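You operate a simulated robot arm through the tools that you are given. There is no shell and no other tool. Be economical: measure what you need, move in short steps, check, and stop when the job is done.

You run a simulated two-armed robot. Do the job below in one go: nothing can be reset, and whatever is moved stays where it is left.

TASK
Put the tray stop pin on the sieving table top away on the cooler side table. Take the steel key on the press half of the bench top and put it away on the top of the press b parts table. Fetch the thick shim and set it on the vice half of the bench top. Put the coarse worm in the drip tray. Take the green dust cap and put it on the sieving table top. Put the grey brush on the vice half of the bench top away on the step of the small parts table. Put the gauge ring on the green mat. Fetch the white jug from the sieving table top and set it on the black mat. Any order will do. Set down upright: jug.

Only the result counts: the job must be done as asked and must still hold three seconds after the hand-in. Knocking over, shifting, dropping, spilling or breaking anything else fails it. Lids that push on must go on centred and level and be pressed home; caps that screw on are set level and turned clockwise until they are tight.

THE ROBOT
Two 7-joint arms with two-finger grippers on one trunk, on a base that drives. Base frame: it is fixed to the floor where the robot stands at the start and does not move with it; the origin is under the middle of the robot, x ahead of it, y to its left, z up; the surface under the hand at the start is at about z = 0.85. Units: m, rad, N and s.
The left shoulder is at the start at [0.146, 0.216, 1.016], the right one opposite. With the tool pointing down near the work surface each hand reaches from about 0.1 to 0.88 m from the robot's upright axis, wherever it stands, measured 20 degrees to its own side. Places, roughly: black mat (20x22 cm) [0.56, -0.58, 0.84]; coarse worm (6x6x4 cm) [0.5, -1.3, 0.9]; cooler side table [-7.6, -3.4, 0.8]; drip tray (42x23x8 cm) [-4.1, -1, 0.6]; gauge ring (6x6x2 cm) [1, -2.6, 0.9]; green dust cap (3x3x4 cm) [0.4, -1.8, 0.9]; green mat (22x22 cm) [0.56, -1.64, 0.84]; grey brush (10x5x7 cm) [0.8, -2.6, 0.9]; jug [0.75, 0.75, 1]; sieving table top [0.7, 0.4, 0.8]; steel key (2x2x8 cm) [0.7, -0.7, 0.9]; step of the small parts table (88x12 cm) [-6.44, -0.86, 0.9]; thick shim (7x3x3 cm) [0.8, -0.8, 0.9]; top of the press B parts table (12x12 cm) [-5.12, 1.48, 0.82]; tray stop pin (9x3x3 cm) [0.5, 0, 0.9]; vice half of the bench top [0.7, -2.1, 0.8]. Payload 3.18 kg a hand.
Tool frame (each hand has its own): the origin (TCP) lies between the finger pads and is the grasp point; the fingertips stand 0.03 m ahead of it; z points along the fingers, y is the line along which they close. The gripper opens to 0.144 m. The gripper's body begins 0.103 m behind the TCP.
Orientation is that of the tool frame in the base frame, as a unit quaternion [x, y, z, w]. With the fingers straight down and closing along the base's y, the tool's x points along the base's -x, its y along +y and its z along -z.

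THE INTERFACE
- The arms move only by the tool arm_command. It takes "left_moves", "right_moves" or both (then of equal length, played together; a hand with none holds still); each is a list of rows, each a list of 7 numbers: the turn, a rotation vector about the base's x, y, z in rad, then the shift along the base's x, y, z in m, then the gripper command, from -1 (fully open) to 1 (shut), values between in proportion. In form: [[wx, wy, wz, x, y, z, claw], ...]. A call has 1 to 12 rows; each row is the pose to reach, as a shift and turn from the pose commanded when the call began. Rows are played at 5 a second. More than 0.05 m and 0.15 rad between two rows, or a gripper value outside its range, and nothing of the call is played. Where a pose cannot be reached the arm comes as near as it can. A force on the tool above 40 N (or 10 N above the force at the start of the call, whichever is more), or a blocked arm, ends the call early, and 0.2 s more pass. The fingers move at their own pace and stop on an object; they squeeze with about 25 N. The grip force told is the motor's: it shows also when the fingers shut on nothing. Time passes only in rows, and 0.2 s behind the last, so rows that repeat a pose let the fingers close. The reply holds the time, the measured pose of the TCP, the force on the tool along the base axes, the opening and the grip force, in the units named above and with some noise, with the torque about the TCP (base axes, N m) and any sound that the robot's microphone picked up.
- Cameras (640 x 400 px; columns grow to the right, rows downward): "scene" is now at [0.2772, 0.0066, 1.2016]; the picture's right is [0.03, -1.00, 0.00], its down [-0.60, -0.02, -0.80] and it looks along [0.80, 0.02, -0.60] (base axes); focal length 214 px, centre (320, 200). "left" rides on the left gripper at [0.076, -0.016, -0.143] in its tool frame; the picture's right is [0.21, 0.98, 0.00], its down [-0.84, 0.18, -0.51] and it looks along [-0.50, 0.11, 0.86] (tool axes); focal length 218 px, centre (320, 200). "right" rides on the right gripper at [0.076, 0.016, -0.143] in its tool frame; the picture's right is [-0.21, 0.98, 0.00], its down [-0.84, -0.18, -0.51] and it looks along [-0.50, -0.11, 0.86] (tool axes); focal length 218 px, centre (320, 200).
- grab_frame(camera): a new picture of that camera. No time passes.
- move_column(by): slides the trunk up (or, below 0, down) by that many m; the arms and the scene camera ride with it, the base frame stays. It gives what a move gives, with no picture.
- steer(legs): drives the robot by 1 to 6 legs, each [ahead, left, turn to the left] in m, m and rad, along the robot's own axes; the way and the turn of a leg run together, so that a leg with both is an arc; at most 1.5 m and 3.142 rad a leg. The arms and the cameras ride along, it lands a little off, and it stops where it bumps. It gives what a move gives.
- turn_head(pan, tilt): turns the head with the scene camera to pan (to the left, within 1.396 rad either way) and tilt (down, from -0.506 to 1.204), counted from straight ahead of the robot. It gives what a move gives.
- probe_pixels(camera, pixels): for up to 12 pixels [column, row] of the newest picture of that camera ("zoom" is the newest enlarged one), the place [x, y, z] in the base frame of the surface seen there, good to about 0.002 m, but the place of the scene camera against the robot may be out by one fixed shift of up to 0.012 m in any direction. No time passes.
- inspect(camera, box): a new picture of the part [left, top, right, bottom] of that camera's present view, enlarged. No time passes.
- close_job(): hands the job in; it is judged then, once.

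Work in short steps. Measure before you move; look again where a grasp or a placing could have gone wrong, and mend it. You have 322 turns and 216 pictures in all, those below and enlarged ones among them. Open the grippers and draw the arms clear of the work before you hand the job in, unless the task says otherwise; then end with one line.

The tools are called after ">>>" as name(argument=value, ...) on one line, values as JSON. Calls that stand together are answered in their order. arm_command: Moves the arms, as the interface text tells. Its arguments: {"type":"object","properties":{"left_moves":{"type":"array"},"right_moves":{"type":"array"}},"required":[]} The other tools are called the same way: move_column (by) slides the trunk up or down; steer (legs) drives the base; turn_head (pan, tilt) turns the head that bears the scene camera; grab_frame (camera) takes a picture; probe_pixels (camera, pixels) gives the place of the surface under pixels of a picture; inspect (camera, box) takes an enlarged picture of a part of a camera's view; close_job () hands the job in.

At the start:

```text
time_s: 0.0
left_eef_pos: [0.4523, 0.2002, 1.0572]
left_tool_rot: [-0.001, 1.0, -0.001, 0.0]
left_wrist_force: [0.2, -0.1, -1.1]
left_ft_torque: [0.01, 0.01, -0.03]
left_grip_width: 0.144
left_grip_force: 0.1
right_eef_pos: [0.4448, -0.2202, 1.155]
right_tool_rot: [0.0, 1.0, 0.0, 0.0]
right_wrist_force: [0.1, 0.4, 0.0]
right_ft_torque: [0.0, 0.0, -0.03]
right_grip_width: 0.1442
right_grip_force: 0.0
trunk travel left (down, up): [-0.105, 0.265]
robot x, y, heading: [0.0021, -0.0041, 0.001]
head pan, tilt: [0.03, 0.646]
```

scene: 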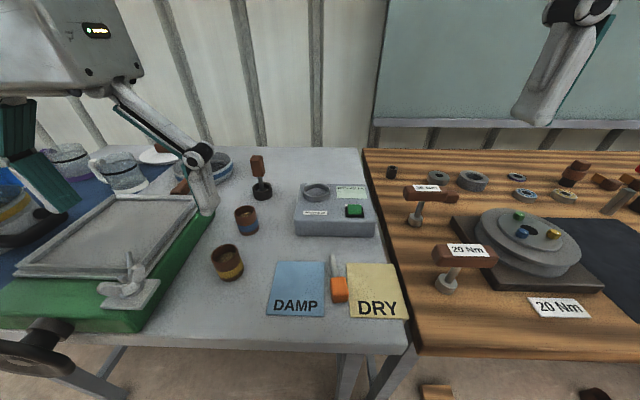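
right: 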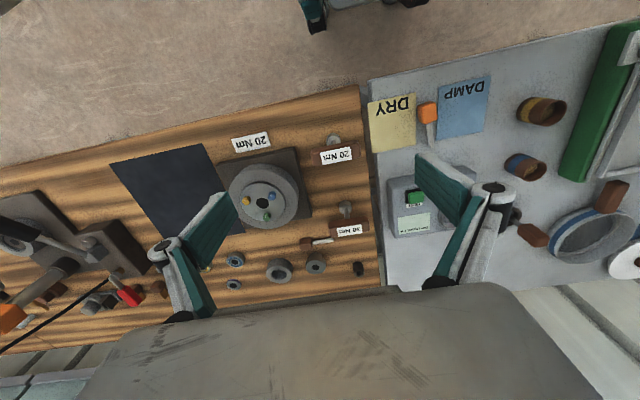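
left: 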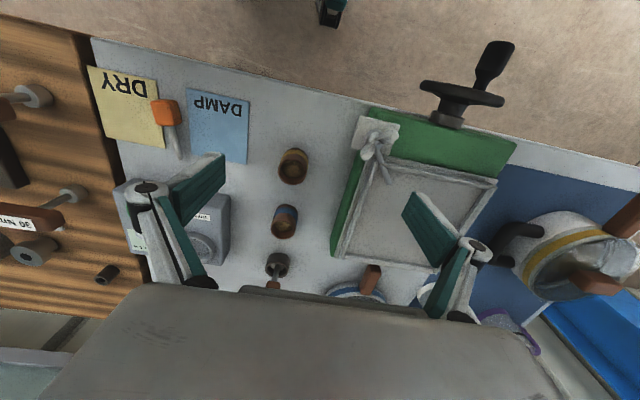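

The scene shows an orange-topped item at (338,285) between the DAMP and DRY cards, probably the stop pin, and a clear vessel at (125,170), possibly the jug. I'll enlarge these and look toward the press half.

>>> inspect(camera="scene", box=[0, 130, 240, 280])

>>> inspect(camera="scene", box=[380, 140, 640, 330])

>>> probe_pixels(camera="scene", pixels=[[338, 288], [333, 262], [300, 290], [125, 160], [125, 185], [70, 155], [210, 165]])

```text
2.67 times, centred on (120, 205) of scene
```

zoom: 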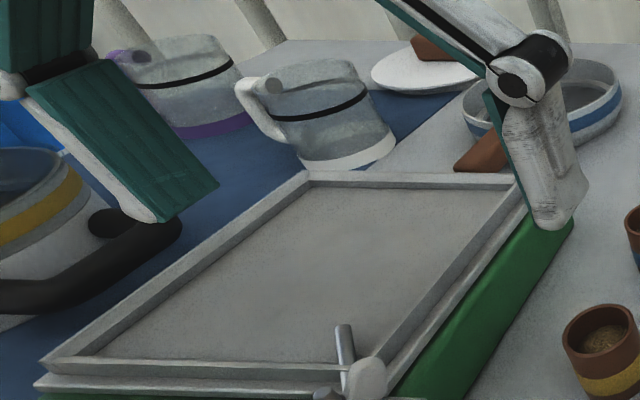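

```text
2.11 times, centred on (510, 235) of scene
```

zoom: 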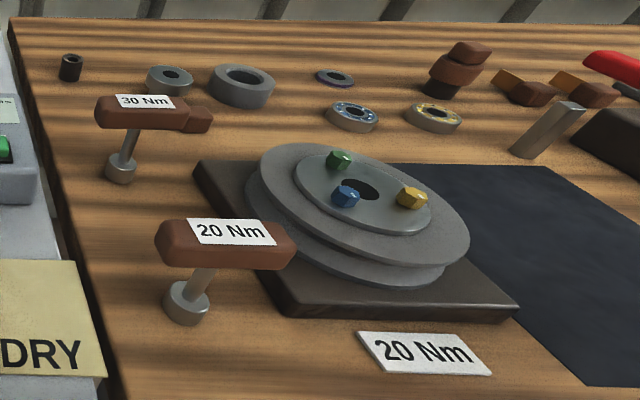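

```text
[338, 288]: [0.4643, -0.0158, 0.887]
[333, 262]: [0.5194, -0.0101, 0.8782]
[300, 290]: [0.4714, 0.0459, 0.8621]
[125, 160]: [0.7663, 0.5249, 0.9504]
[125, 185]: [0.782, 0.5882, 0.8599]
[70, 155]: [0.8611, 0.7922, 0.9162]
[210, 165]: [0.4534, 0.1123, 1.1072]
```

There are several banded jugs, so I turn the head left to tell them apart.

>>> turn_head(pan=0.75, tilt=0.55)

>>> grab_frame(camera="scene")

```text
time_s: 1.1
left_eef_pos: [0.4532, 0.2014, 1.0591]
left_tool_rot: [-0.001, 1.0, -0.001, 0.0]
left_wrist_force: [-0.1, 0.9, -0.3]
left_ft_torque: [0.02, 0.02, -0.02]
left_grip_width: 0.1441
left_grip_force: 0.0
right_eef_pos: [0.4422, -0.2202, 1.1536]
right_tool_rot: [0.0, 1.0, 0.0, -0.001]
right_wrist_force: [1.0, -0.6, 0.0]
right_ft_torque: [0.0, -0.02, 0.04]
right_grip_width: 0.1439
right_grip_force: 0.1
trunk travel left (down, up): [-0.105, 0.265]
robot x, y, heading: [-0.0006, -0.0022, -0.003]
head pan, tilt: [0.75, 0.55]
```

```text
210 pictures are left
```

scene: 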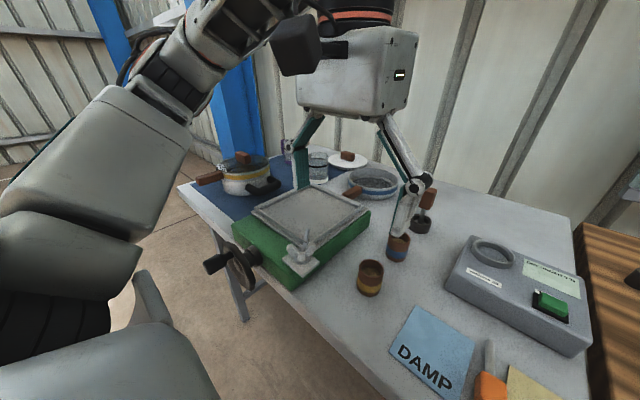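

Let me enlarge the jugs area to be sure.

>>> inspect(camera="scene", box=[190, 120, 410, 258])

>>> inspect(camera="left", box=[400, 160, 640, 340])

```text
2.90 times, centred on (300, 189) of scene
```

zoom: 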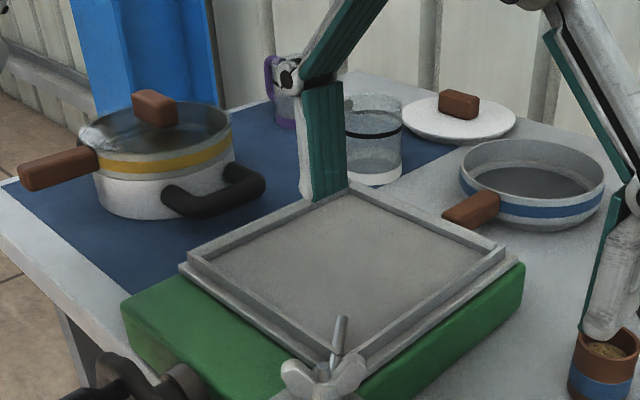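

```text
2.22 times, centred on (520, 250) of left
```

zoom: 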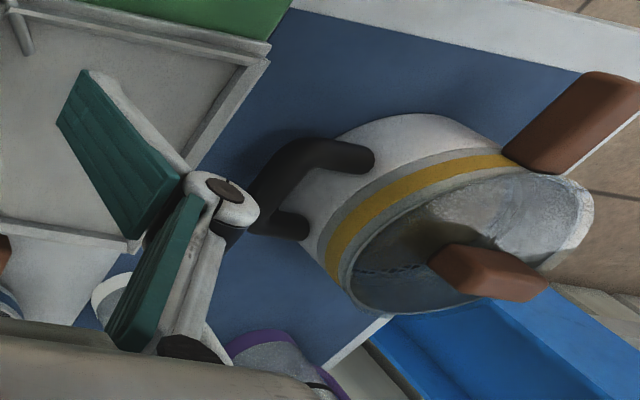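

White jug seems to be the white-based one at (318,165). I probe the jug, the crank and table edge.

>>> grab_frame(camera="scene")

>>> probe_pixels(camera="scene", pixels=[[318, 155], [318, 180], [322, 166], [210, 265], [245, 272], [180, 184], [262, 290], [345, 160], [350, 190], [240, 185], [288, 155], [355, 183]])

```text
207 pictures are left
```

scene: 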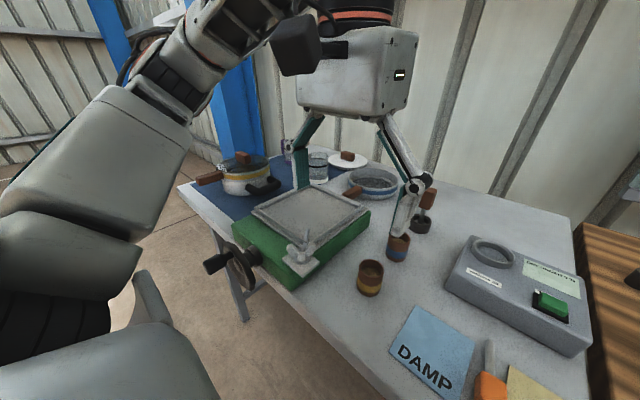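

```text
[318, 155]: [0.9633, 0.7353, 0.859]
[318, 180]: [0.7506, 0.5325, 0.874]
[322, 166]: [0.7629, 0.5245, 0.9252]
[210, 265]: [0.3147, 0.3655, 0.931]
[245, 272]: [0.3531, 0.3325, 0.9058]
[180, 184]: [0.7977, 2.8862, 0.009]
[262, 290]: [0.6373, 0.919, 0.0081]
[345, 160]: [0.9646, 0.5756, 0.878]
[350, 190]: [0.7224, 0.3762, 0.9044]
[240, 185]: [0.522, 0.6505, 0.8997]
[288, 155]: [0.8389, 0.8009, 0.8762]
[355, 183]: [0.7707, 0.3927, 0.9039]
```

Jug centre is about (0.785, 0.56). Raise the left hand to clear the pot, then drive left 0.35.

>>> arm_command(left_moves=[[0, 0, 0, 0, 0, 0.05, -1], [0, 0, 0, 0, 0, 0.1, -1], [0, 0, 0, 0, 0, 0.14, -1], [0, 0, 0, 0.03, -0.04, 0.16, -1], [0, 0, 0, 0.06, -0.08, 0.16, -1]])

>>> steer(legs=[[0, 0.35, 0]])

>>> turn_head(pan=0.3, tilt=0.6)

>>> grab_frame(camera="scene")

>>> grab_frame(camera="left")

```text
refused: row 4 steps farther than a row can; nothing moved
```

```text
time_s: 4.8
left_eef_pos: [0.4543, 0.5548, 1.0575]
left_tool_rot: [0.001, 1.0, -0.002, 0.0]
left_wrist_force: [0.3, 0.2, -0.7]
left_ft_torque: [-0.02, 0.03, 0.03]
left_grip_width: 0.144
left_grip_force: 0.0
right_eef_pos: [0.4433, 0.1336, 1.1542]
right_tool_rot: [0.001, 1.0, -0.001, -0.001]
right_wrist_force: [0.0, 0.5, 0.0]
right_ft_torque: [0.0, 0.03, 0.0]
right_grip_width: 0.1441
right_grip_force: 0.2
trunk travel left (down, up): [-0.105, 0.265]
robot x, y, heading: [0.0023, 0.3525, -0.001]
head pan, tilt: [0.75, 0.55]
```

```text
time_s: 5.7
left_eef_pos: [0.4528, 0.5555, 1.059]
left_tool_rot: [0.001, 1.0, 0.0, 0.0]
left_wrist_force: [-1.0, 0.1, 0.3]
left_ft_torque: [-0.01, -0.05, -0.01]
left_grip_width: 0.144
left_grip_force: 0.0
right_eef_pos: [0.4427, 0.1328, 1.1551]
right_tool_rot: [0.002, 1.0, -0.001, 0.001]
right_wrist_force: [-0.4, 0.9, 0.5]
right_ft_torque: [-0.02, -0.04, -0.01]
right_grip_width: 0.1442
right_grip_force: 0.1
trunk travel left (down, up): [-0.105, 0.265]
robot x, y, heading: [0.0029, 0.3534, -0.001]
head pan, tilt: [0.3, 0.6]
```

```text
206 pictures are left
```

scene: 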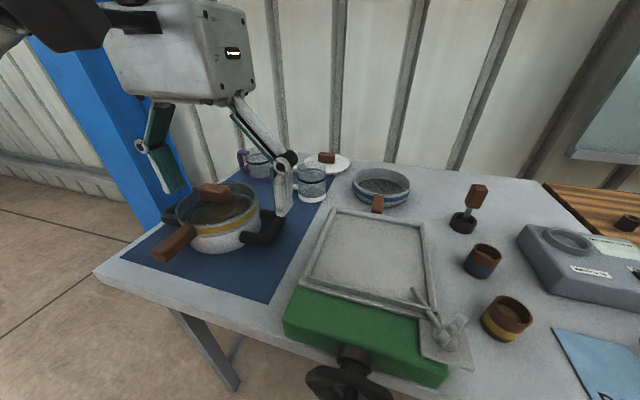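

```text
205 pictures are left
```

left: 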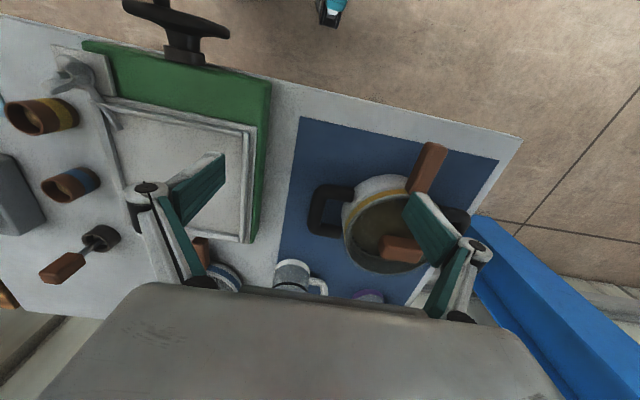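

The arm move was refused (diagonal step slightly too long) but nothing was hit. Now raise the hand first and re-probe the jug at (312,185).

>>> probe_pixels(camera="scene", pixels=[[311, 197], [298, 190], [325, 195], [311, 173], [297, 170], [326, 172], [318, 170], [312, 185], [293, 185], [210, 190], [258, 165]])

>>> inspect(camera="scene", box=[230, 130, 410, 243])

>>> arm_command(left_moves=[[0, 0, 0, 0, 0, 0.05, -1], [0, 0, 0, 0, 0, 0.1, -1], [0, 0, 0, 0, 0, 0.14, -1]])

```text
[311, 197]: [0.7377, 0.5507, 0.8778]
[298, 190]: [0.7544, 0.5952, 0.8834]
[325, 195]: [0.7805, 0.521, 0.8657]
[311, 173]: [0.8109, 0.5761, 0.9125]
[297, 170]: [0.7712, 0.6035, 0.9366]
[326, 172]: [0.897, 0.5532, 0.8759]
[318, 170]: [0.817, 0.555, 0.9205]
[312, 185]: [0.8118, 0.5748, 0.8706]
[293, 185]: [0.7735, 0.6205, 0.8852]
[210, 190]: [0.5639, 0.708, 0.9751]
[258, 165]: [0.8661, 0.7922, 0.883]
```

```text
3.54 times, centred on (320, 186) of scene
```

zoom: 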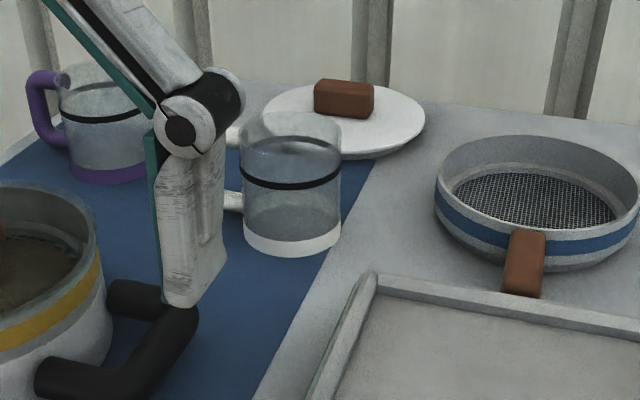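

```text
time_s: 6.5
left_eef_pos: [0.4489, 0.5431, 1.183]
left_tool_rot: [0.0, 1.0, -0.002, 0.0]
left_wrist_force: [0.0, -0.6, -0.5]
left_ft_torque: [0.04, 0.03, -0.03]
left_grip_width: 0.1439
left_grip_force: 0.1
left hand out of reach, approached as far as the arm can: row 3
right_eef_pos: [0.4434, 0.1332, 1.1551]
right_tool_rot: [0.002, 1.0, 0.0, -0.001]
right_wrist_force: [0.0, -0.2, 0.1]
right_ft_torque: [0.03, -0.03, 0.01]
right_grip_width: 0.1438
right_grip_force: 0.0
trunk travel left (down, up): [-0.105, 0.265]
robot x, y, heading: [0.0, 0.356, -0.006]
head pan, tilt: [0.3, 0.6]
```

Jug centre ≈ (0.783, 0.566), r ≈ 0.045, handle toward +y. I swing the left hand over it, turning -1.27 rad so the fingers close clear of the handle, staying high.

>>> arm_command(left_moves=[[0, 0, -0.13, 0.033, 0, -0.01, -1], [0, 0, -0.26, 0.066, 0, -0.02, -1], [0, 0, -0.39, 0.1, 0, -0.03, -1], [0, 0, -0.52, 0.133, 0, -0.04, -1], [0, 0, -0.65, 0.166, 0, -0.05, -1], [0, 0, -0.78, 0.2, 0, -0.06, -1], [0, 0, -0.91, 0.233, 0.005, -0.07, -1], [0, 0, -1.04, 0.266, 0.005, -0.08, -1], [0, 0, -1.17, 0.3, 0.01, -0.09, -1], [0, 0, -1.27, 0.33, 0.01, -0.1, -1]])

>>> grab_frame(camera="left")

>>> grab_frame(camera="scene")

```text
time_s: 8.4
left_eef_pos: [0.5729, 0.4635, 0.9252]
left_tool_rot: [0.345, 0.935, -0.005, 0.079]
left_wrist_force: [0.2, -2.8, 7.6]
left_ft_torque: [-0.47, 0.48, 0.12]
left_grip_width: 0.144
left_grip_force: 0.0
left hand out of reach, approached as far as the arm can: row 1, 2, 3, 4, 5, 6, 7, 8, 9
right_eef_pos: [0.4419, 0.1335, 1.1563]
right_tool_rot: [0.002, 1.0, 0.0, 0.0]
right_wrist_force: [1.3, 0.3, -0.4]
right_ft_torque: [-0.01, 0.0, 0.04]
right_grip_width: 0.1441
right_grip_force: 0.1
trunk travel left (down, up): [-0.105, 0.265]
robot x, y, heading: [0.0023, 0.357, -0.012]
head pan, tilt: [0.3, 0.6]
stopped in row 9 (left hand): the force on the tool passed its limit at 74 N (the readings are from after the stop); the commanded pose is now the measured one
```

```text
203 pictures are left
```

left: 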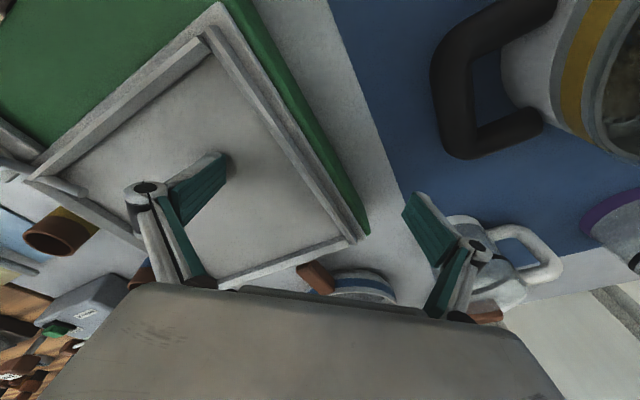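

```text
202 pictures are left
```

scene: 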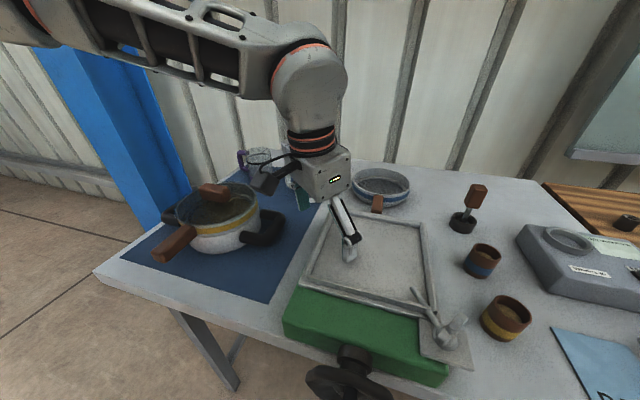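

The hand sagged onto the press bed because the poses were out of reach high up. I raise the trunk, which lifts the hand straight up and improves the reach.

>>> move_column(by=0.2)

>>> grab_frame(camera="scene")

>>> grab_frame(camera="left")

```text
time_s: 10.6
left_eef_pos: [0.4855, 0.4645, 1.3233]
left_tool_rot: [0.337, 0.896, 0.07, 0.28]
left_wrist_force: [1.3, -0.3, 0.7]
left_ft_torque: [0.0, 0.0, -0.03]
left_grip_width: 0.1438
left_grip_force: 0.0
right_eef_pos: [0.3546, 0.1329, 1.4356]
right_tool_rot: [0.003, 0.993, 0.001, 0.116]
right_wrist_force: [0.4, 0.1, -0.6]
right_ft_torque: [-0.03, 0.05, -0.03]
right_grip_width: 0.1441
right_grip_force: 0.1
trunk travel left (down, up): [-0.305, 0.065]
robot x, y, heading: [0.0014, 0.3567, -0.002]
head pan, tilt: [0.3, 0.6]
```

```text
201 pictures are left
```

scene: 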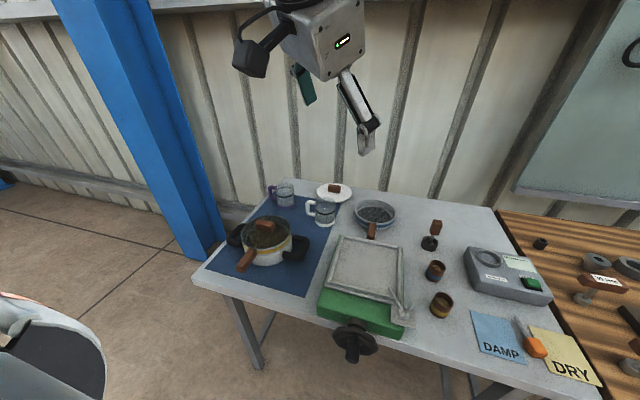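

```text
200 pictures are left
```

left: 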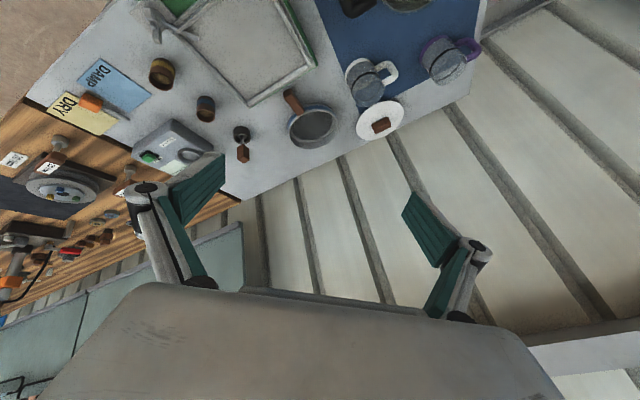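

Both hands show a 0.23 rad backward tilt and more than 0.2 m of rise. I check whether this is settled, with a null move.

>>> arm_command(left_moves=[[0, 0, 0, 0, 0, 0, -1], [0, 0, 0, 0, 0, 0, -1]])

>>> grab_frame(camera="scene")

```text
time_s: 11.2
left_eef_pos: [0.4855, 0.4649, 1.3235]
left_tool_rot: [0.336, 0.897, 0.07, 0.279]
left_wrist_force: [-0.5, -0.2, 0.4]
left_ft_torque: [0.03, -0.04, 0.04]
left_grip_width: 0.144
left_grip_force: 0.1
right_eef_pos: [0.3539, 0.1332, 1.4359]
right_tool_rot: [0.003, 0.993, 0.0, 0.116]
right_wrist_force: [-0.7, 0.4, -0.1]
right_ft_torque: [-0.03, 0.02, 0.03]
right_grip_width: 0.1439
right_grip_force: 0.1
trunk travel left (down, up): [-0.305, 0.065]
robot x, y, heading: [0.0023, 0.3535, -0.003]
head pan, tilt: [0.3, 0.6]
```

```text
199 pictures are left
```

scene: 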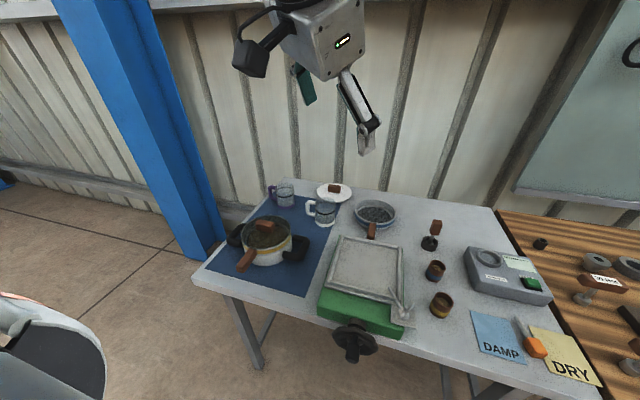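

The trunk evidently leans as it extends. I lower it by 0.1 and see the tilt there.

>>> move_column(by=-0.1)

```text
time_s: 12.5
left_eef_pos: [0.4841, 0.4649, 1.2256]
left_tool_rot: [0.337, 0.896, 0.07, 0.281]
left_wrist_force: [-0.4, -0.5, 0.0]
left_ft_torque: [0.0, -0.01, 0.0]
left_grip_width: 0.1441
left_grip_force: 0.1
right_eef_pos: [0.3528, 0.1332, 1.3365]
right_tool_rot: [0.003, 0.993, 0.0, 0.119]
right_wrist_force: [-0.1, -0.3, 1.0]
right_ft_torque: [0.01, -0.04, 0.04]
right_grip_width: 0.144
right_grip_force: 0.0
trunk travel left (down, up): [-0.205, 0.165]
robot x, y, heading: [0.0004, 0.3578, -0.007]
head pan, tilt: [0.3, 0.6]
```

The tilt persisted with a pure vertical shift. I lower a further 0.1 to see if it straightens; the hand stays well clear.

>>> move_column(by=-0.1)

>>> grab_frame(camera="scene")

```text
time_s: 13.8
left_eef_pos: [0.4873, 0.4668, 1.126]
left_tool_rot: [0.332, 0.898, 0.067, 0.28]
left_wrist_force: [-0.5, -0.8, 0.7]
left_ft_torque: [0.0, -0.12, 0.0]
left_grip_width: 0.1437
left_grip_force: 0.1
right_eef_pos: [0.4387, 0.134, 1.1668]
right_tool_rot: [0.002, 1.0, 0.003, 0.002]
right_wrist_force: [0.2, -0.3, -0.7]
right_ft_torque: [-0.02, -0.07, 0.04]
right_grip_width: 0.1439
right_grip_force: 0.0
trunk travel left (down, up): [-0.105, 0.265]
robot x, y, heading: [0.0013, 0.3575, -0.002]
head pan, tilt: [0.3, 0.6]
```

```text
198 pictures are left
```

scene: 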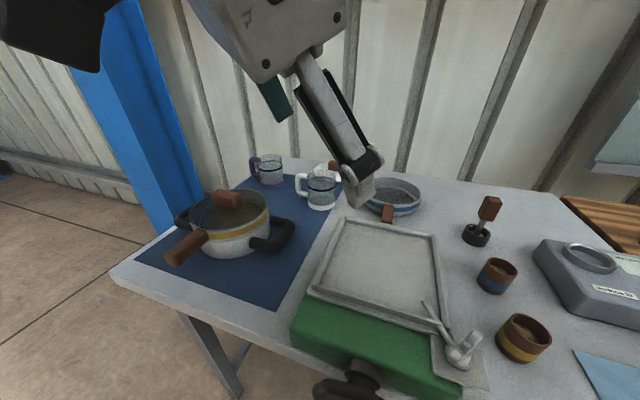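

The trunk is upright again, and the left tool is tilted about 0.58 rad. I correct the tilt in place and check the reach.

>>> arm_command(left_moves=[[0.017, 0.145, 0, 0, 0, -0.01, -1], [0.034, 0.29, 0, 0, 0, -0.02, -1], [0.052, 0.435, 0, 0, 0.005, -0.03, -1], [0.069, 0.58, 0, 0, 0.01, -0.04, -1]])

```text
time_s: 14.8
left_eef_pos: [0.4581, 0.4494, 1.0347]
left_tool_rot: [0.352, 0.935, 0.008, 0.033]
left_wrist_force: [-0.5, 0.7, -0.5]
left_ft_torque: [-0.05, 0.02, 0.01]
left_grip_width: 0.1438
left_grip_force: 0.0
left hand out of reach, approached as far as the arm can: row 2, 3, 4
right_eef_pos: [0.4422, 0.1342, 1.1644]
right_tool_rot: [0.003, 1.0, 0.001, -0.001]
right_wrist_force: [0.6, 0.4, -0.5]
right_ft_torque: [-0.02, 0.04, 0.0]
right_grip_width: 0.1436
right_grip_force: 0.0
trunk travel left (down, up): [-0.105, 0.265]
robot x, y, heading: [0.0007, 0.3505, -0.002]
head pan, tilt: [0.3, 0.6]
```

Yaw is now -0.71, which already keeps the fingers about 55° off the handle. I test the reach forward at a lower height.

>>> arm_command(left_moves=[[0, 0, 0, 0, 0, -0.03, -1], [0, 0, 0, 0.03, 0.01, -0.06, -1], [0, 0, 0, 0.07, 0.02, -0.06, -1]])

>>> grab_frame(camera="left")

```text
time_s: 15.6
left_eef_pos: [0.507, 0.4645, 0.9742]
left_tool_rot: [0.349, 0.936, 0.01, 0.039]
left_wrist_force: [0.7, -0.2, 0.8]
left_ft_torque: [0.01, -0.06, 0.03]
left_grip_width: 0.1439
left_grip_force: 0.0
left hand out of reach, approached as far as the arm can: row 3
right_eef_pos: [0.4393, 0.1331, 1.1674]
right_tool_rot: [0.002, 1.0, 0.002, 0.003]
right_wrist_force: [0.2, 0.2, 0.6]
right_ft_torque: [-0.01, -0.07, 0.01]
right_grip_width: 0.1437
right_grip_force: 0.1
trunk travel left (down, up): [-0.105, 0.265]
robot x, y, heading: [0.0032, 0.3527, -0.005]
head pan, tilt: [0.3, 0.6]
```

```text
197 pictures are left
```

left: 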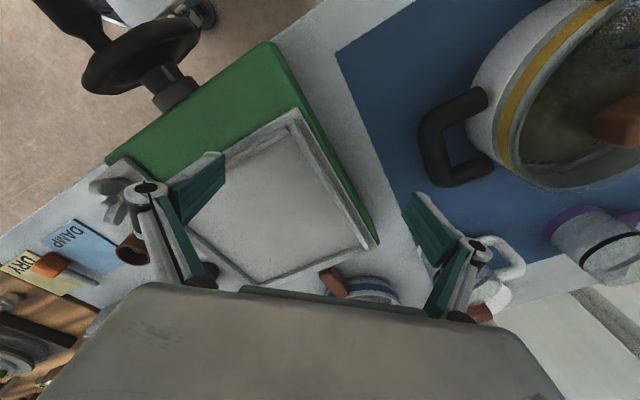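

The reach ends early (x=0.51), likely a wrist limit from the negative yaw. I turn back to zero yaw while rising and test.

>>> arm_command(left_moves=[[0, 0.04, 0.14, 0, 0, 0.015, -1], [0, 0.08, 0.28, 0, 0, 0.03, -1], [0, 0.08, 0.42, 0, 0, 0.045, -1], [0, 0.08, 0.56, 0, 0, 0.06, -1], [0, 0.08, 0.7, 0, 0, 0.075, -1]])

>>> arm_command(left_moves=[[0, 0, 0, 0.04, 0, 0, -1], [0, 0, 0, 0.08, 0, 0, -1]])

```text
time_s: 16.8
left_eef_pos: [0.5058, 0.4648, 1.0507]
left_tool_rot: [0.009, 1.0, 0.007, -0.006]
left_wrist_force: [0.2, 0.0, -0.4]
left_ft_torque: [0.0, -0.04, 0.02]
left_grip_width: 0.1439
left_grip_force: 0.0
right_eef_pos: [0.4396, 0.1336, 1.1667]
right_tool_rot: [0.003, 1.0, 0.001, 0.002]
right_wrist_force: [0.0, -0.9, -0.2]
right_ft_torque: [-0.04, -0.03, -0.02]
right_grip_width: 0.1441
right_grip_force: 0.0
trunk travel left (down, up): [-0.105, 0.265]
robot x, y, heading: [0.003, 0.3582, -0.001]
head pan, tilt: [0.3, 0.6]
```

```text
time_s: 17.4
left_eef_pos: [0.5859, 0.4658, 1.0483]
left_tool_rot: [0.01, 1.0, 0.006, -0.007]
left_wrist_force: [0.3, 0.0, 0.0]
left_ft_torque: [0.01, -0.01, 0.0]
left_grip_width: 0.1439
left_grip_force: 0.0
right_eef_pos: [0.441, 0.133, 1.1665]
right_tool_rot: [0.003, 1.0, 0.001, 0.001]
right_wrist_force: [0.4, 0.6, -0.5]
right_ft_torque: [0.0, 0.01, -0.01]
right_grip_width: 0.1441
right_grip_force: 0.0
trunk travel left (down, up): [-0.105, 0.265]
robot x, y, heading: [0.0026, 0.3566, -0.001]
head pan, tilt: [0.3, 0.6]
```

Reach is fine now; negative yaw was the culprit. I continue forward with positive yaw (+1.2), which also keeps the fingers off the handle.

>>> arm_command(left_moves=[[0, 0, 0.14, 0.015, 0, 0, -1], [0, 0, 0.28, 0.03, 0, 0, -1], [0, 0, 0.42, 0.045, 0.01, 0, -1], [0, 0, 0.56, 0.06, 0.02, 0, -1], [0, 0, 0.7, 0.075, 0.03, 0, -1], [0, 0, 0.84, 0.09, 0.04, 0, -1], [0, 0, 0.98, 0.1, 0.05, 0, -1], [0, 0, 1.1, 0.1, 0.06, 0, -1], [0, 0, 1.2, 0.1, 0.06, 0, -1]])

>>> grab_frame(camera="left")

```text
time_s: 19.4
left_eef_pos: [0.6868, 0.5265, 1.0491]
left_tool_rot: [-0.558, 0.83, 0.002, -0.009]
left_wrist_force: [-0.4, 0.1, -0.1]
left_ft_torque: [-0.01, 0.0, -0.02]
left_grip_width: 0.144
left_grip_force: 0.0
right_eef_pos: [0.4404, 0.1329, 1.1662]
right_tool_rot: [0.004, 1.0, 0.002, 0.001]
right_wrist_force: [0.1, 0.2, -0.2]
right_ft_torque: [-0.01, 0.01, 0.01]
right_grip_width: 0.144
right_grip_force: 0.0
trunk travel left (down, up): [-0.105, 0.265]
robot x, y, heading: [-0.0, 0.3534, -0.002]
head pan, tilt: [0.3, 0.6]
```

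```text
196 pictures are left
```

left: 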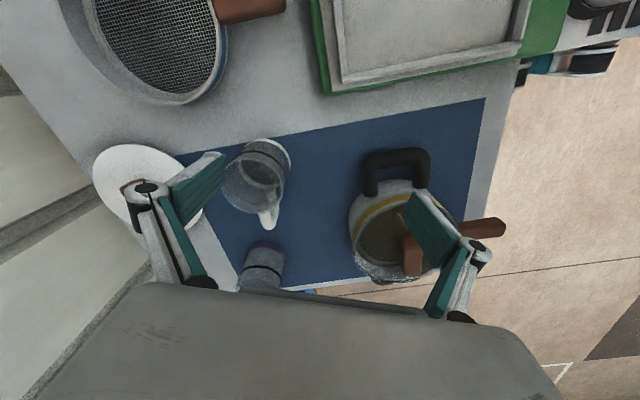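

Now the jug is clear at (260,175) with the handle at (268,215). I probe its rim, base, handle.

>>> probe_pixels(camera="left", pixels=[[260, 140], [289, 155], [225, 170], [245, 210], [270, 218], [262, 208], [285, 180], [257, 170], [130, 175], [260, 270]])

>>> inspect(camera="left", box=[180, 110, 340, 250])

```text
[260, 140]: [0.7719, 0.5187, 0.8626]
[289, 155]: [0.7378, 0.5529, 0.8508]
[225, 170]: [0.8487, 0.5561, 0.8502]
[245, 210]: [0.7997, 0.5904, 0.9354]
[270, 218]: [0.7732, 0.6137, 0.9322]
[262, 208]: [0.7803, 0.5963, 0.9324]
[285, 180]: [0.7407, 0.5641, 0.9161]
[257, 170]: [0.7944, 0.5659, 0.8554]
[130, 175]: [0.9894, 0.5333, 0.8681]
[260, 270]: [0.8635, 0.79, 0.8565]
```

```text
2.86 times, centred on (260, 180) of left
```

zoom: 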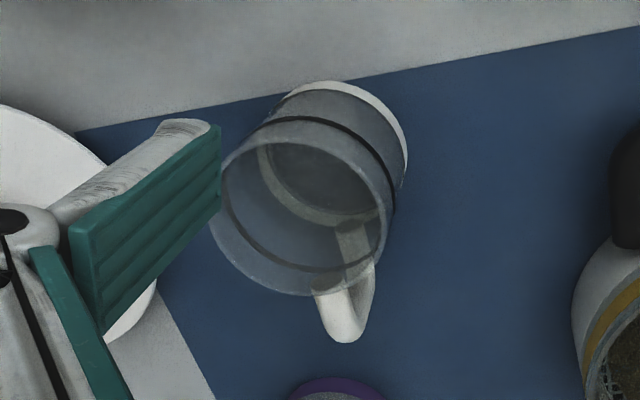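

Jug centre ≈ (0.783, 0.562). I move over it and descend to TCP z ≈ 0.91.

>>> arm_command(left_moves=[[0, 0, 0, 0.045, 0.018, 0, -1], [0, 0, 0, 0.09, 0.035, 0, -1], [0, 0, 0, 0.096, 0.036, -0.04, -1], [0, 0, 0, 0.096, 0.036, -0.04, -1]])

>>> grab_frame(camera="left")

```text
time_s: 20.4
left_eef_pos: [0.785, 0.5585, 1.0116]
left_tool_rot: [-0.555, 0.832, 0.002, -0.009]
left_wrist_force: [-0.3, -0.5, 1.6]
left_ft_torque: [0.03, 0.03, 0.0]
left_grip_width: 0.1438
left_grip_force: 0.1
right_eef_pos: [0.4395, 0.1329, 1.1664]
right_tool_rot: [0.004, 1.0, 0.001, 0.002]
right_wrist_force: [0.3, 0.4, -0.5]
right_ft_torque: [0.05, -0.02, -0.03]
right_grip_width: 0.1441
right_grip_force: 0.0
trunk travel left (down, up): [-0.105, 0.265]
robot x, y, heading: [0.0012, 0.3584, -0.004]
head pan, tilt: [0.3, 0.6]
```

```text
194 pictures are left
```

left: 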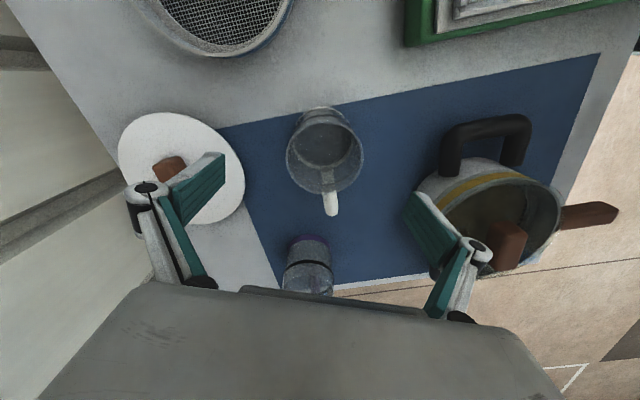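

The rim centre at (325,157) matches the predicted (320,163). Descend and close.

>>> arm_command(left_moves=[[0, 0, 0, -0.002, 0.003, -0.04, -1], [0, 0, 0, -0.002, 0.003, -0.08, -1], [0, 0, 0, -0.002, 0.003, -0.105, -1], [0, 0, 0, -0.002, 0.003, -0.105, 0], [0, 0, 0, -0.002, 0.003, -0.105, 1], [0, 0, 0, -0.002, 0.003, -0.105, 1], [0, 0, 0, -0.002, 0.003, -0.105, 1]])

>>> grab_frame(camera="left")

```text
time_s: 22.0
left_eef_pos: [0.78, 0.5631, 0.9047]
left_tool_rot: [-0.556, 0.831, 0.002, -0.01]
left_wrist_force: [-0.9, 0.2, 0.5]
left_ft_torque: [0.03, -0.01, 0.01]
left_grip_width: 0.0742
left_grip_force: 25.6
right_eef_pos: [0.4399, 0.1336, 1.1665]
right_tool_rot: [0.002, 1.0, 0.001, 0.0]
right_wrist_force: [0.2, 0.2, 0.8]
right_ft_torque: [0.01, 0.02, 0.0]
right_grip_width: 0.1438
right_grip_force: 0.1
trunk travel left (down, up): [-0.105, 0.265]
robot x, y, heading: [0.0024, 0.3557, -0.003]
head pan, tilt: [0.3, 0.6]
```

```text
193 pictures are left
```

left: 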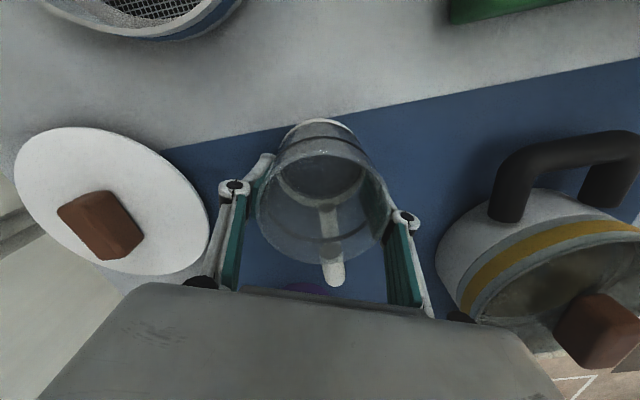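

Gripped at 0.074 m. I lift and draw it back toward the robot.

>>> arm_command(left_moves=[[0, 0, 0, 0, 0, 0.03, 1], [0, 0, 0, 0, 0, 0.07, 1], [0, 0, 0, 0, 0, 0.11, 1], [0, 0, 0, -0.03, -0.02, 0.13, 1], [0, 0, 0, -0.07, -0.04, 0.14, 1], [0, 0, 0, -0.11, -0.06, 0.15, 1], [0, 0, 0, -0.15, -0.08, 0.16, 1], [0, 0, 0, -0.19, -0.1, 0.16, 1]])

>>> grab_frame(camera="left")

```text
time_s: 23.8
left_eef_pos: [0.5912, 0.4647, 1.0619]
left_tool_rot: [-0.557, 0.831, 0.002, -0.008]
left_wrist_force: [-0.1, 0.1, -0.8]
left_ft_torque: [-0.04, -0.02, -0.01]
left_grip_width: 0.0733
left_grip_force: 24.8
right_eef_pos: [0.4395, 0.1334, 1.1661]
right_tool_rot: [0.003, 1.0, 0.002, 0.002]
right_wrist_force: [-0.6, 0.5, -0.4]
right_ft_torque: [-0.05, 0.0, -0.01]
right_grip_width: 0.1437
right_grip_force: 0.1
trunk travel left (down, up): [-0.105, 0.265]
robot x, y, heading: [0.0032, 0.353, -0.005]
head pan, tilt: [0.3, 0.6]
```

```text
192 pictures are left
```

left: 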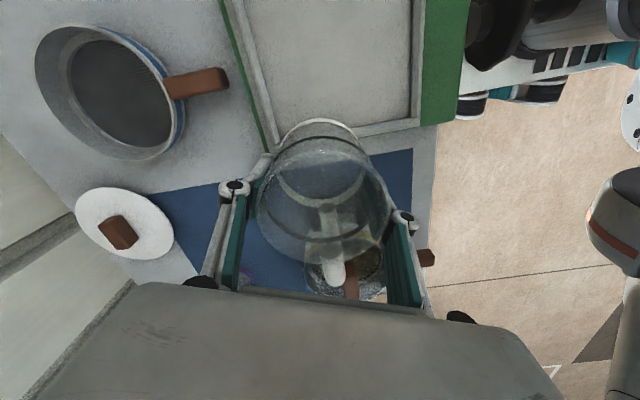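

Jug held upright at z 1.06. Before driving right, I look that way for tall obstacles.

>>> turn_head(pan=-0.9, tilt=0.45)

>>> grab_frame(camera="scene")

```text
time_s: 25.2
left_eef_pos: [0.5925, 0.4639, 1.0614]
left_tool_rot: [-0.556, 0.831, 0.002, -0.01]
left_wrist_force: [-0.1, 0.4, -1.1]
left_ft_torque: [-0.01, 0.01, -0.04]
left_grip_width: 0.0736
left_grip_force: 24.9
right_eef_pos: [0.4418, 0.1332, 1.1668]
right_tool_rot: [0.002, 1.0, 0.001, 0.0]
right_wrist_force: [-0.2, -0.6, 0.1]
right_ft_torque: [-0.02, -0.03, -0.01]
right_grip_width: 0.144
right_grip_force: 0.1
trunk travel left (down, up): [-0.105, 0.265]
robot x, y, heading: [0.002, 0.3548, -0.003]
head pan, tilt: [-0.901, 0.45]
```

```text
191 pictures are left
```

scene: 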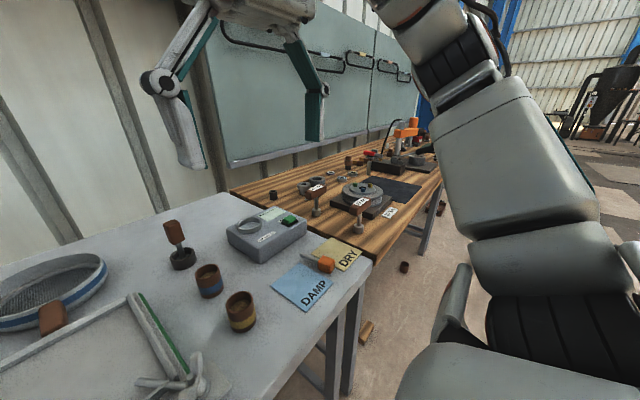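

I see small items on the floor at (367,332), (404,267), (441,208). I probe them as the base must not hit them, plus the orange press at (405,130).

>>> probe_pixels(camera="scene", pixels=[[367, 332], [404, 267], [441, 208], [407, 125], [357, 215], [317, 195], [374, 260], [440, 175], [390, 180], [360, 345]])

>>> inspect(camera="scene", box=[290, 90, 480, 290])

```text
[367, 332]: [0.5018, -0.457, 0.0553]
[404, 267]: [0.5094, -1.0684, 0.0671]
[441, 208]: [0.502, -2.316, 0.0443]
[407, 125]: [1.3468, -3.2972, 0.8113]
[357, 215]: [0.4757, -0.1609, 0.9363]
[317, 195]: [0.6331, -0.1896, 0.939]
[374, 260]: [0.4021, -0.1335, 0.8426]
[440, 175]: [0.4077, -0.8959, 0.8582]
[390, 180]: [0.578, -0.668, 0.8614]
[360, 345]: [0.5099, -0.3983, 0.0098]
```

```text
2.00 times, centred on (385, 190) of scene
```

zoom: 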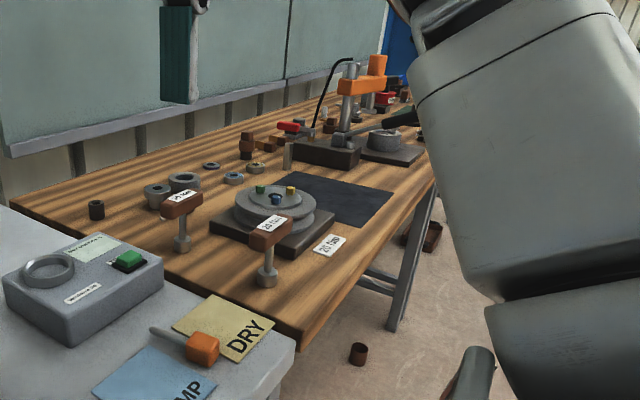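

Floor items lie at x ≈ 0.5 under the bench, so I keep x at 0. Drive right 0.9.

>>> steer(legs=[[0, -0.9, 0]])

>>> turn_head(pan=-0.35, tilt=0.6)

>>> grab_frame(camera="scene")

```text
time_s: 33.4
left_eef_pos: [0.5887, -0.4259, 1.0621]
left_tool_rot: [-0.557, 0.831, 0.003, -0.009]
left_wrist_force: [0.1, 0.4, -0.2]
left_ft_torque: [-0.04, 0.02, 0.01]
left_grip_width: 0.0733
left_grip_force: 25.0
right_eef_pos: [0.4382, -0.7579, 1.166]
right_tool_rot: [0.003, 1.0, 0.001, 0.0]
right_wrist_force: [-0.4, 0.4, 0.0]
right_ft_torque: [-0.04, 0.04, -0.01]
right_grip_width: 0.1439
right_grip_force: 0.1
trunk travel left (down, up): [-0.105, 0.265]
robot x, y, heading: [-0.0014, -0.5363, 0.001]
head pan, tilt: [-0.901, 0.45]
```

```text
time_s: 34.4
left_eef_pos: [0.5891, -0.4256, 1.0615]
left_tool_rot: [-0.557, 0.831, 0.001, -0.009]
left_wrist_force: [1.2, -0.1, -0.8]
left_ft_torque: [0.0, 0.01, 0.02]
left_grip_width: 0.0735
left_grip_force: 24.5
right_eef_pos: [0.4388, -0.7576, 1.1668]
right_tool_rot: [0.003, 1.0, 0.001, 0.001]
right_wrist_force: [-0.4, -0.5, 0.1]
right_ft_torque: [0.01, 0.0, 0.01]
right_grip_width: 0.1437
right_grip_force: 0.1
trunk travel left (down, up): [-0.105, 0.265]
robot x, y, heading: [0.0015, -0.5339, -0.0]
head pan, tilt: [-0.351, 0.6]
```

```text
189 pictures are left
```

scene: 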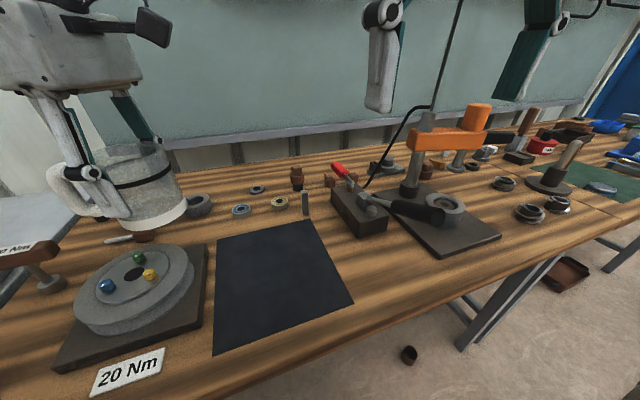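

Black mat is clear at (275,280). I probe its corners and then move the jug over it.

>>> probe_pixels(camera="scene", pixels=[[218, 238], [312, 222], [352, 300], [215, 352], [275, 280], [305, 205], [305, 190], [347, 210]])

>>> arm_command(left_moves=[[0, 0, 0, -0.01, -0.04, 0, 1], [0, 0, 0, -0.02, -0.08, 0, 1], [0, 0, 0, -0.03, -0.12, 0, 1], [0, 0, 0, -0.03, -0.155, 0, 1]])

>>> grab_frame(camera="left")

```text
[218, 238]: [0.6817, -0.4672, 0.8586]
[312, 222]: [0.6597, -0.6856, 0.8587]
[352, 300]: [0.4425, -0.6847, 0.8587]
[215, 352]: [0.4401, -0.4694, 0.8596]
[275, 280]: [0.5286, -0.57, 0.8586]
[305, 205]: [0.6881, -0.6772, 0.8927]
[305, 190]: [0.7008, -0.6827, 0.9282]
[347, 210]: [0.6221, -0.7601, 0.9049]
```

```text
time_s: 35.4
left_eef_pos: [0.5606, -0.5828, 1.0615]
left_tool_rot: [-0.557, 0.83, 0.004, -0.009]
left_wrist_force: [-0.1, 0.0, -0.6]
left_ft_torque: [0.02, -0.04, 0.01]
left_grip_width: 0.0732
left_grip_force: 24.6
right_eef_pos: [0.4395, -0.758, 1.166]
right_tool_rot: [0.002, 1.0, 0.002, 0.001]
right_wrist_force: [0.2, 0.4, 0.3]
right_ft_torque: [0.04, 0.02, -0.03]
right_grip_width: 0.144
right_grip_force: 0.2
trunk travel left (down, up): [-0.105, 0.265]
robot x, y, heading: [-0.0017, -0.5363, -0.005]
head pan, tilt: [-0.351, 0.6]
```

```text
188 pictures are left
```

left: 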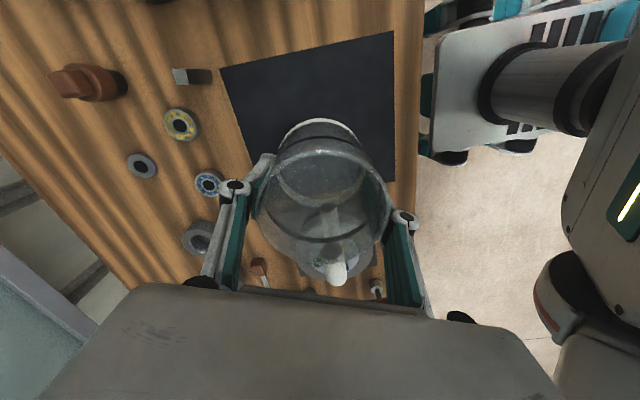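

The jug is over the mat. Descend to just above the surface, then feel for contact.

>>> arm_command(left_moves=[[0, 0, 0, 0, 0, -0.05, 1], [0, 0, 0, 0, 0, -0.1, 1], [0, 0, 0, 0, 0, -0.14, 1], [0, 0, 0, 0, 0, -0.15, 1], [0, 0, 0, 0, 0, -0.154, 1]])

>>> arm_command(left_moves=[[0, 0, 0, 0, 0, -0.003, 1], [0, 0, 0, 0, 0, -0.005, 1]])

```text
time_s: 36.6
left_eef_pos: [0.5585, -0.5808, 0.9062]
left_tool_rot: [-0.557, 0.83, 0.002, -0.009]
left_wrist_force: [0.2, -0.8, 0.1]
left_ft_torque: [-0.01, 0.02, -0.03]
left_grip_width: 0.0733
left_grip_force: 24.9
right_eef_pos: [0.4381, -0.7582, 1.166]
right_tool_rot: [0.002, 1.0, 0.001, 0.001]
right_wrist_force: [0.5, -1.2, 0.9]
right_ft_torque: [-0.01, 0.0, 0.02]
right_grip_width: 0.144
right_grip_force: 0.1
trunk travel left (down, up): [-0.105, 0.265]
robot x, y, heading: [-0.0042, -0.5363, -0.006]
head pan, tilt: [-0.351, 0.6]
```

```text
time_s: 37.2
left_eef_pos: [0.5575, -0.5803, 0.904]
left_tool_rot: [-0.557, 0.83, 0.001, -0.01]
left_wrist_force: [0.6, 2.1, 6.6]
left_ft_torque: [0.16, 0.14, -0.04]
left_grip_width: 0.0734
left_grip_force: 24.6
right_eef_pos: [0.438, -0.7567, 1.1666]
right_tool_rot: [0.003, 1.0, 0.001, 0.001]
right_wrist_force: [0.3, 0.0, -0.4]
right_ft_torque: [0.02, 0.03, -0.01]
right_grip_width: 0.1442
right_grip_force: 0.0
trunk travel left (down, up): [-0.105, 0.265]
robot x, y, heading: [-0.002, -0.5313, 0.001]
head pan, tilt: [-0.351, 0.6]
```

Contact (6.6 N). Release and rise straight up.

>>> arm_command(left_moves=[[0, 0, 0, 0, 0, 0.001, 0.5], [0, 0, 0, 0, 0, 0.001, -1], [0, 0, 0, 0, 0, 0.001, -1], [0, 0, 0, 0, 0, 0.04, -1], [0, 0, 0, 0, 0, 0.09, -1], [0, 0, 0, 0, 0, 0.14, -1]])

>>> grab_frame(camera="left")

>>> grab_frame(camera="scene")

```text
time_s: 38.6
left_eef_pos: [0.5584, -0.5821, 1.0422]
left_tool_rot: [-0.556, 0.831, 0.002, -0.009]
left_wrist_force: [-0.1, 0.3, 0.2]
left_ft_torque: [-0.02, 0.0, -0.02]
left_grip_width: 0.1439
left_grip_force: 0.0
right_eef_pos: [0.4364, -0.7579, 1.1668]
right_tool_rot: [0.003, 1.0, 0.003, 0.002]
right_wrist_force: [-0.6, -0.3, 0.2]
right_ft_torque: [0.0, -0.02, -0.02]
right_grip_width: 0.1439
right_grip_force: 0.2
trunk travel left (down, up): [-0.105, 0.265]
robot x, y, heading: [-0.0036, -0.535, -0.002]
head pan, tilt: [-0.351, 0.6]
```

```text
187 pictures are left
```

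left: 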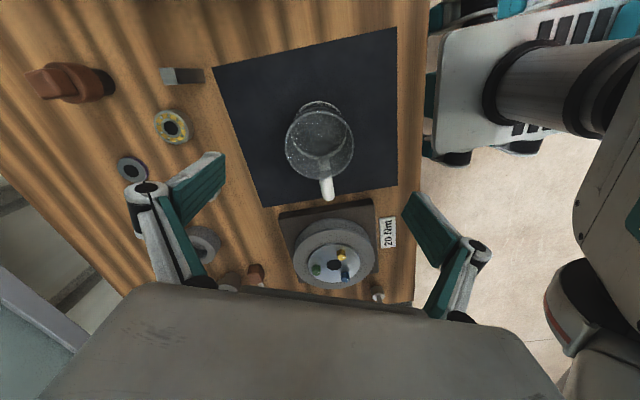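

```text
186 pictures are left
```

scene: 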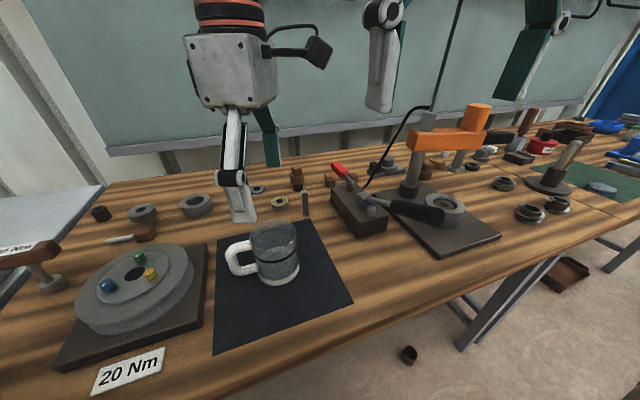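

Jug stands on the mat. Now enlarge the area around the key (305,203), shims (335,180), and look at left-camera detail.

>>> inspect(camera="scene", box=[240, 140, 400, 240])

>>> inspect(camera="scene", box=[400, 90, 640, 240])

```text
4.00 times, centred on (320, 190) of scene
```

zoom: 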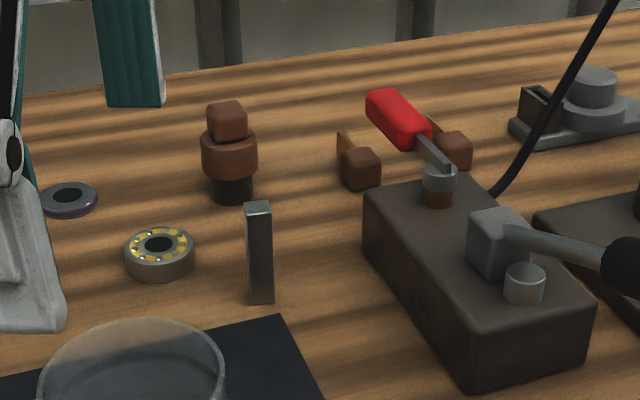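

```text
2.67 times, centred on (520, 165) of scene
```

zoom: 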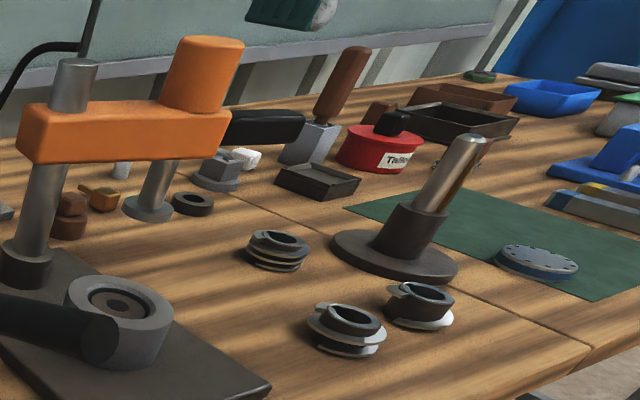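

The key stands upright at (0.69,-0.68). There are two shim-like blocks; I look with the right camera and probe.

>>> grab_frame(camera="right")

>>> probe_pixels(camera="scene", pixels=[[330, 182], [327, 176], [353, 178], [350, 172], [297, 170], [338, 167]])

```text
183 pictures are left
```

right: 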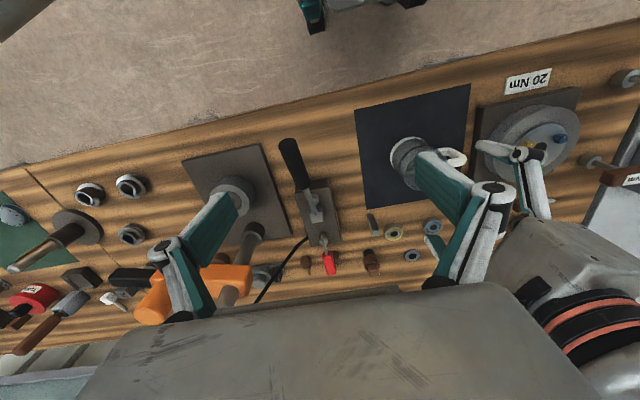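

```text
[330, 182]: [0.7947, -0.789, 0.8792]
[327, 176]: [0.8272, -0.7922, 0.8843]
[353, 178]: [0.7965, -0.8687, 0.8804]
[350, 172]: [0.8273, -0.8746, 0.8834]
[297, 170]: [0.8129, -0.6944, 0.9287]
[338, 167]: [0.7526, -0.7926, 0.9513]
```

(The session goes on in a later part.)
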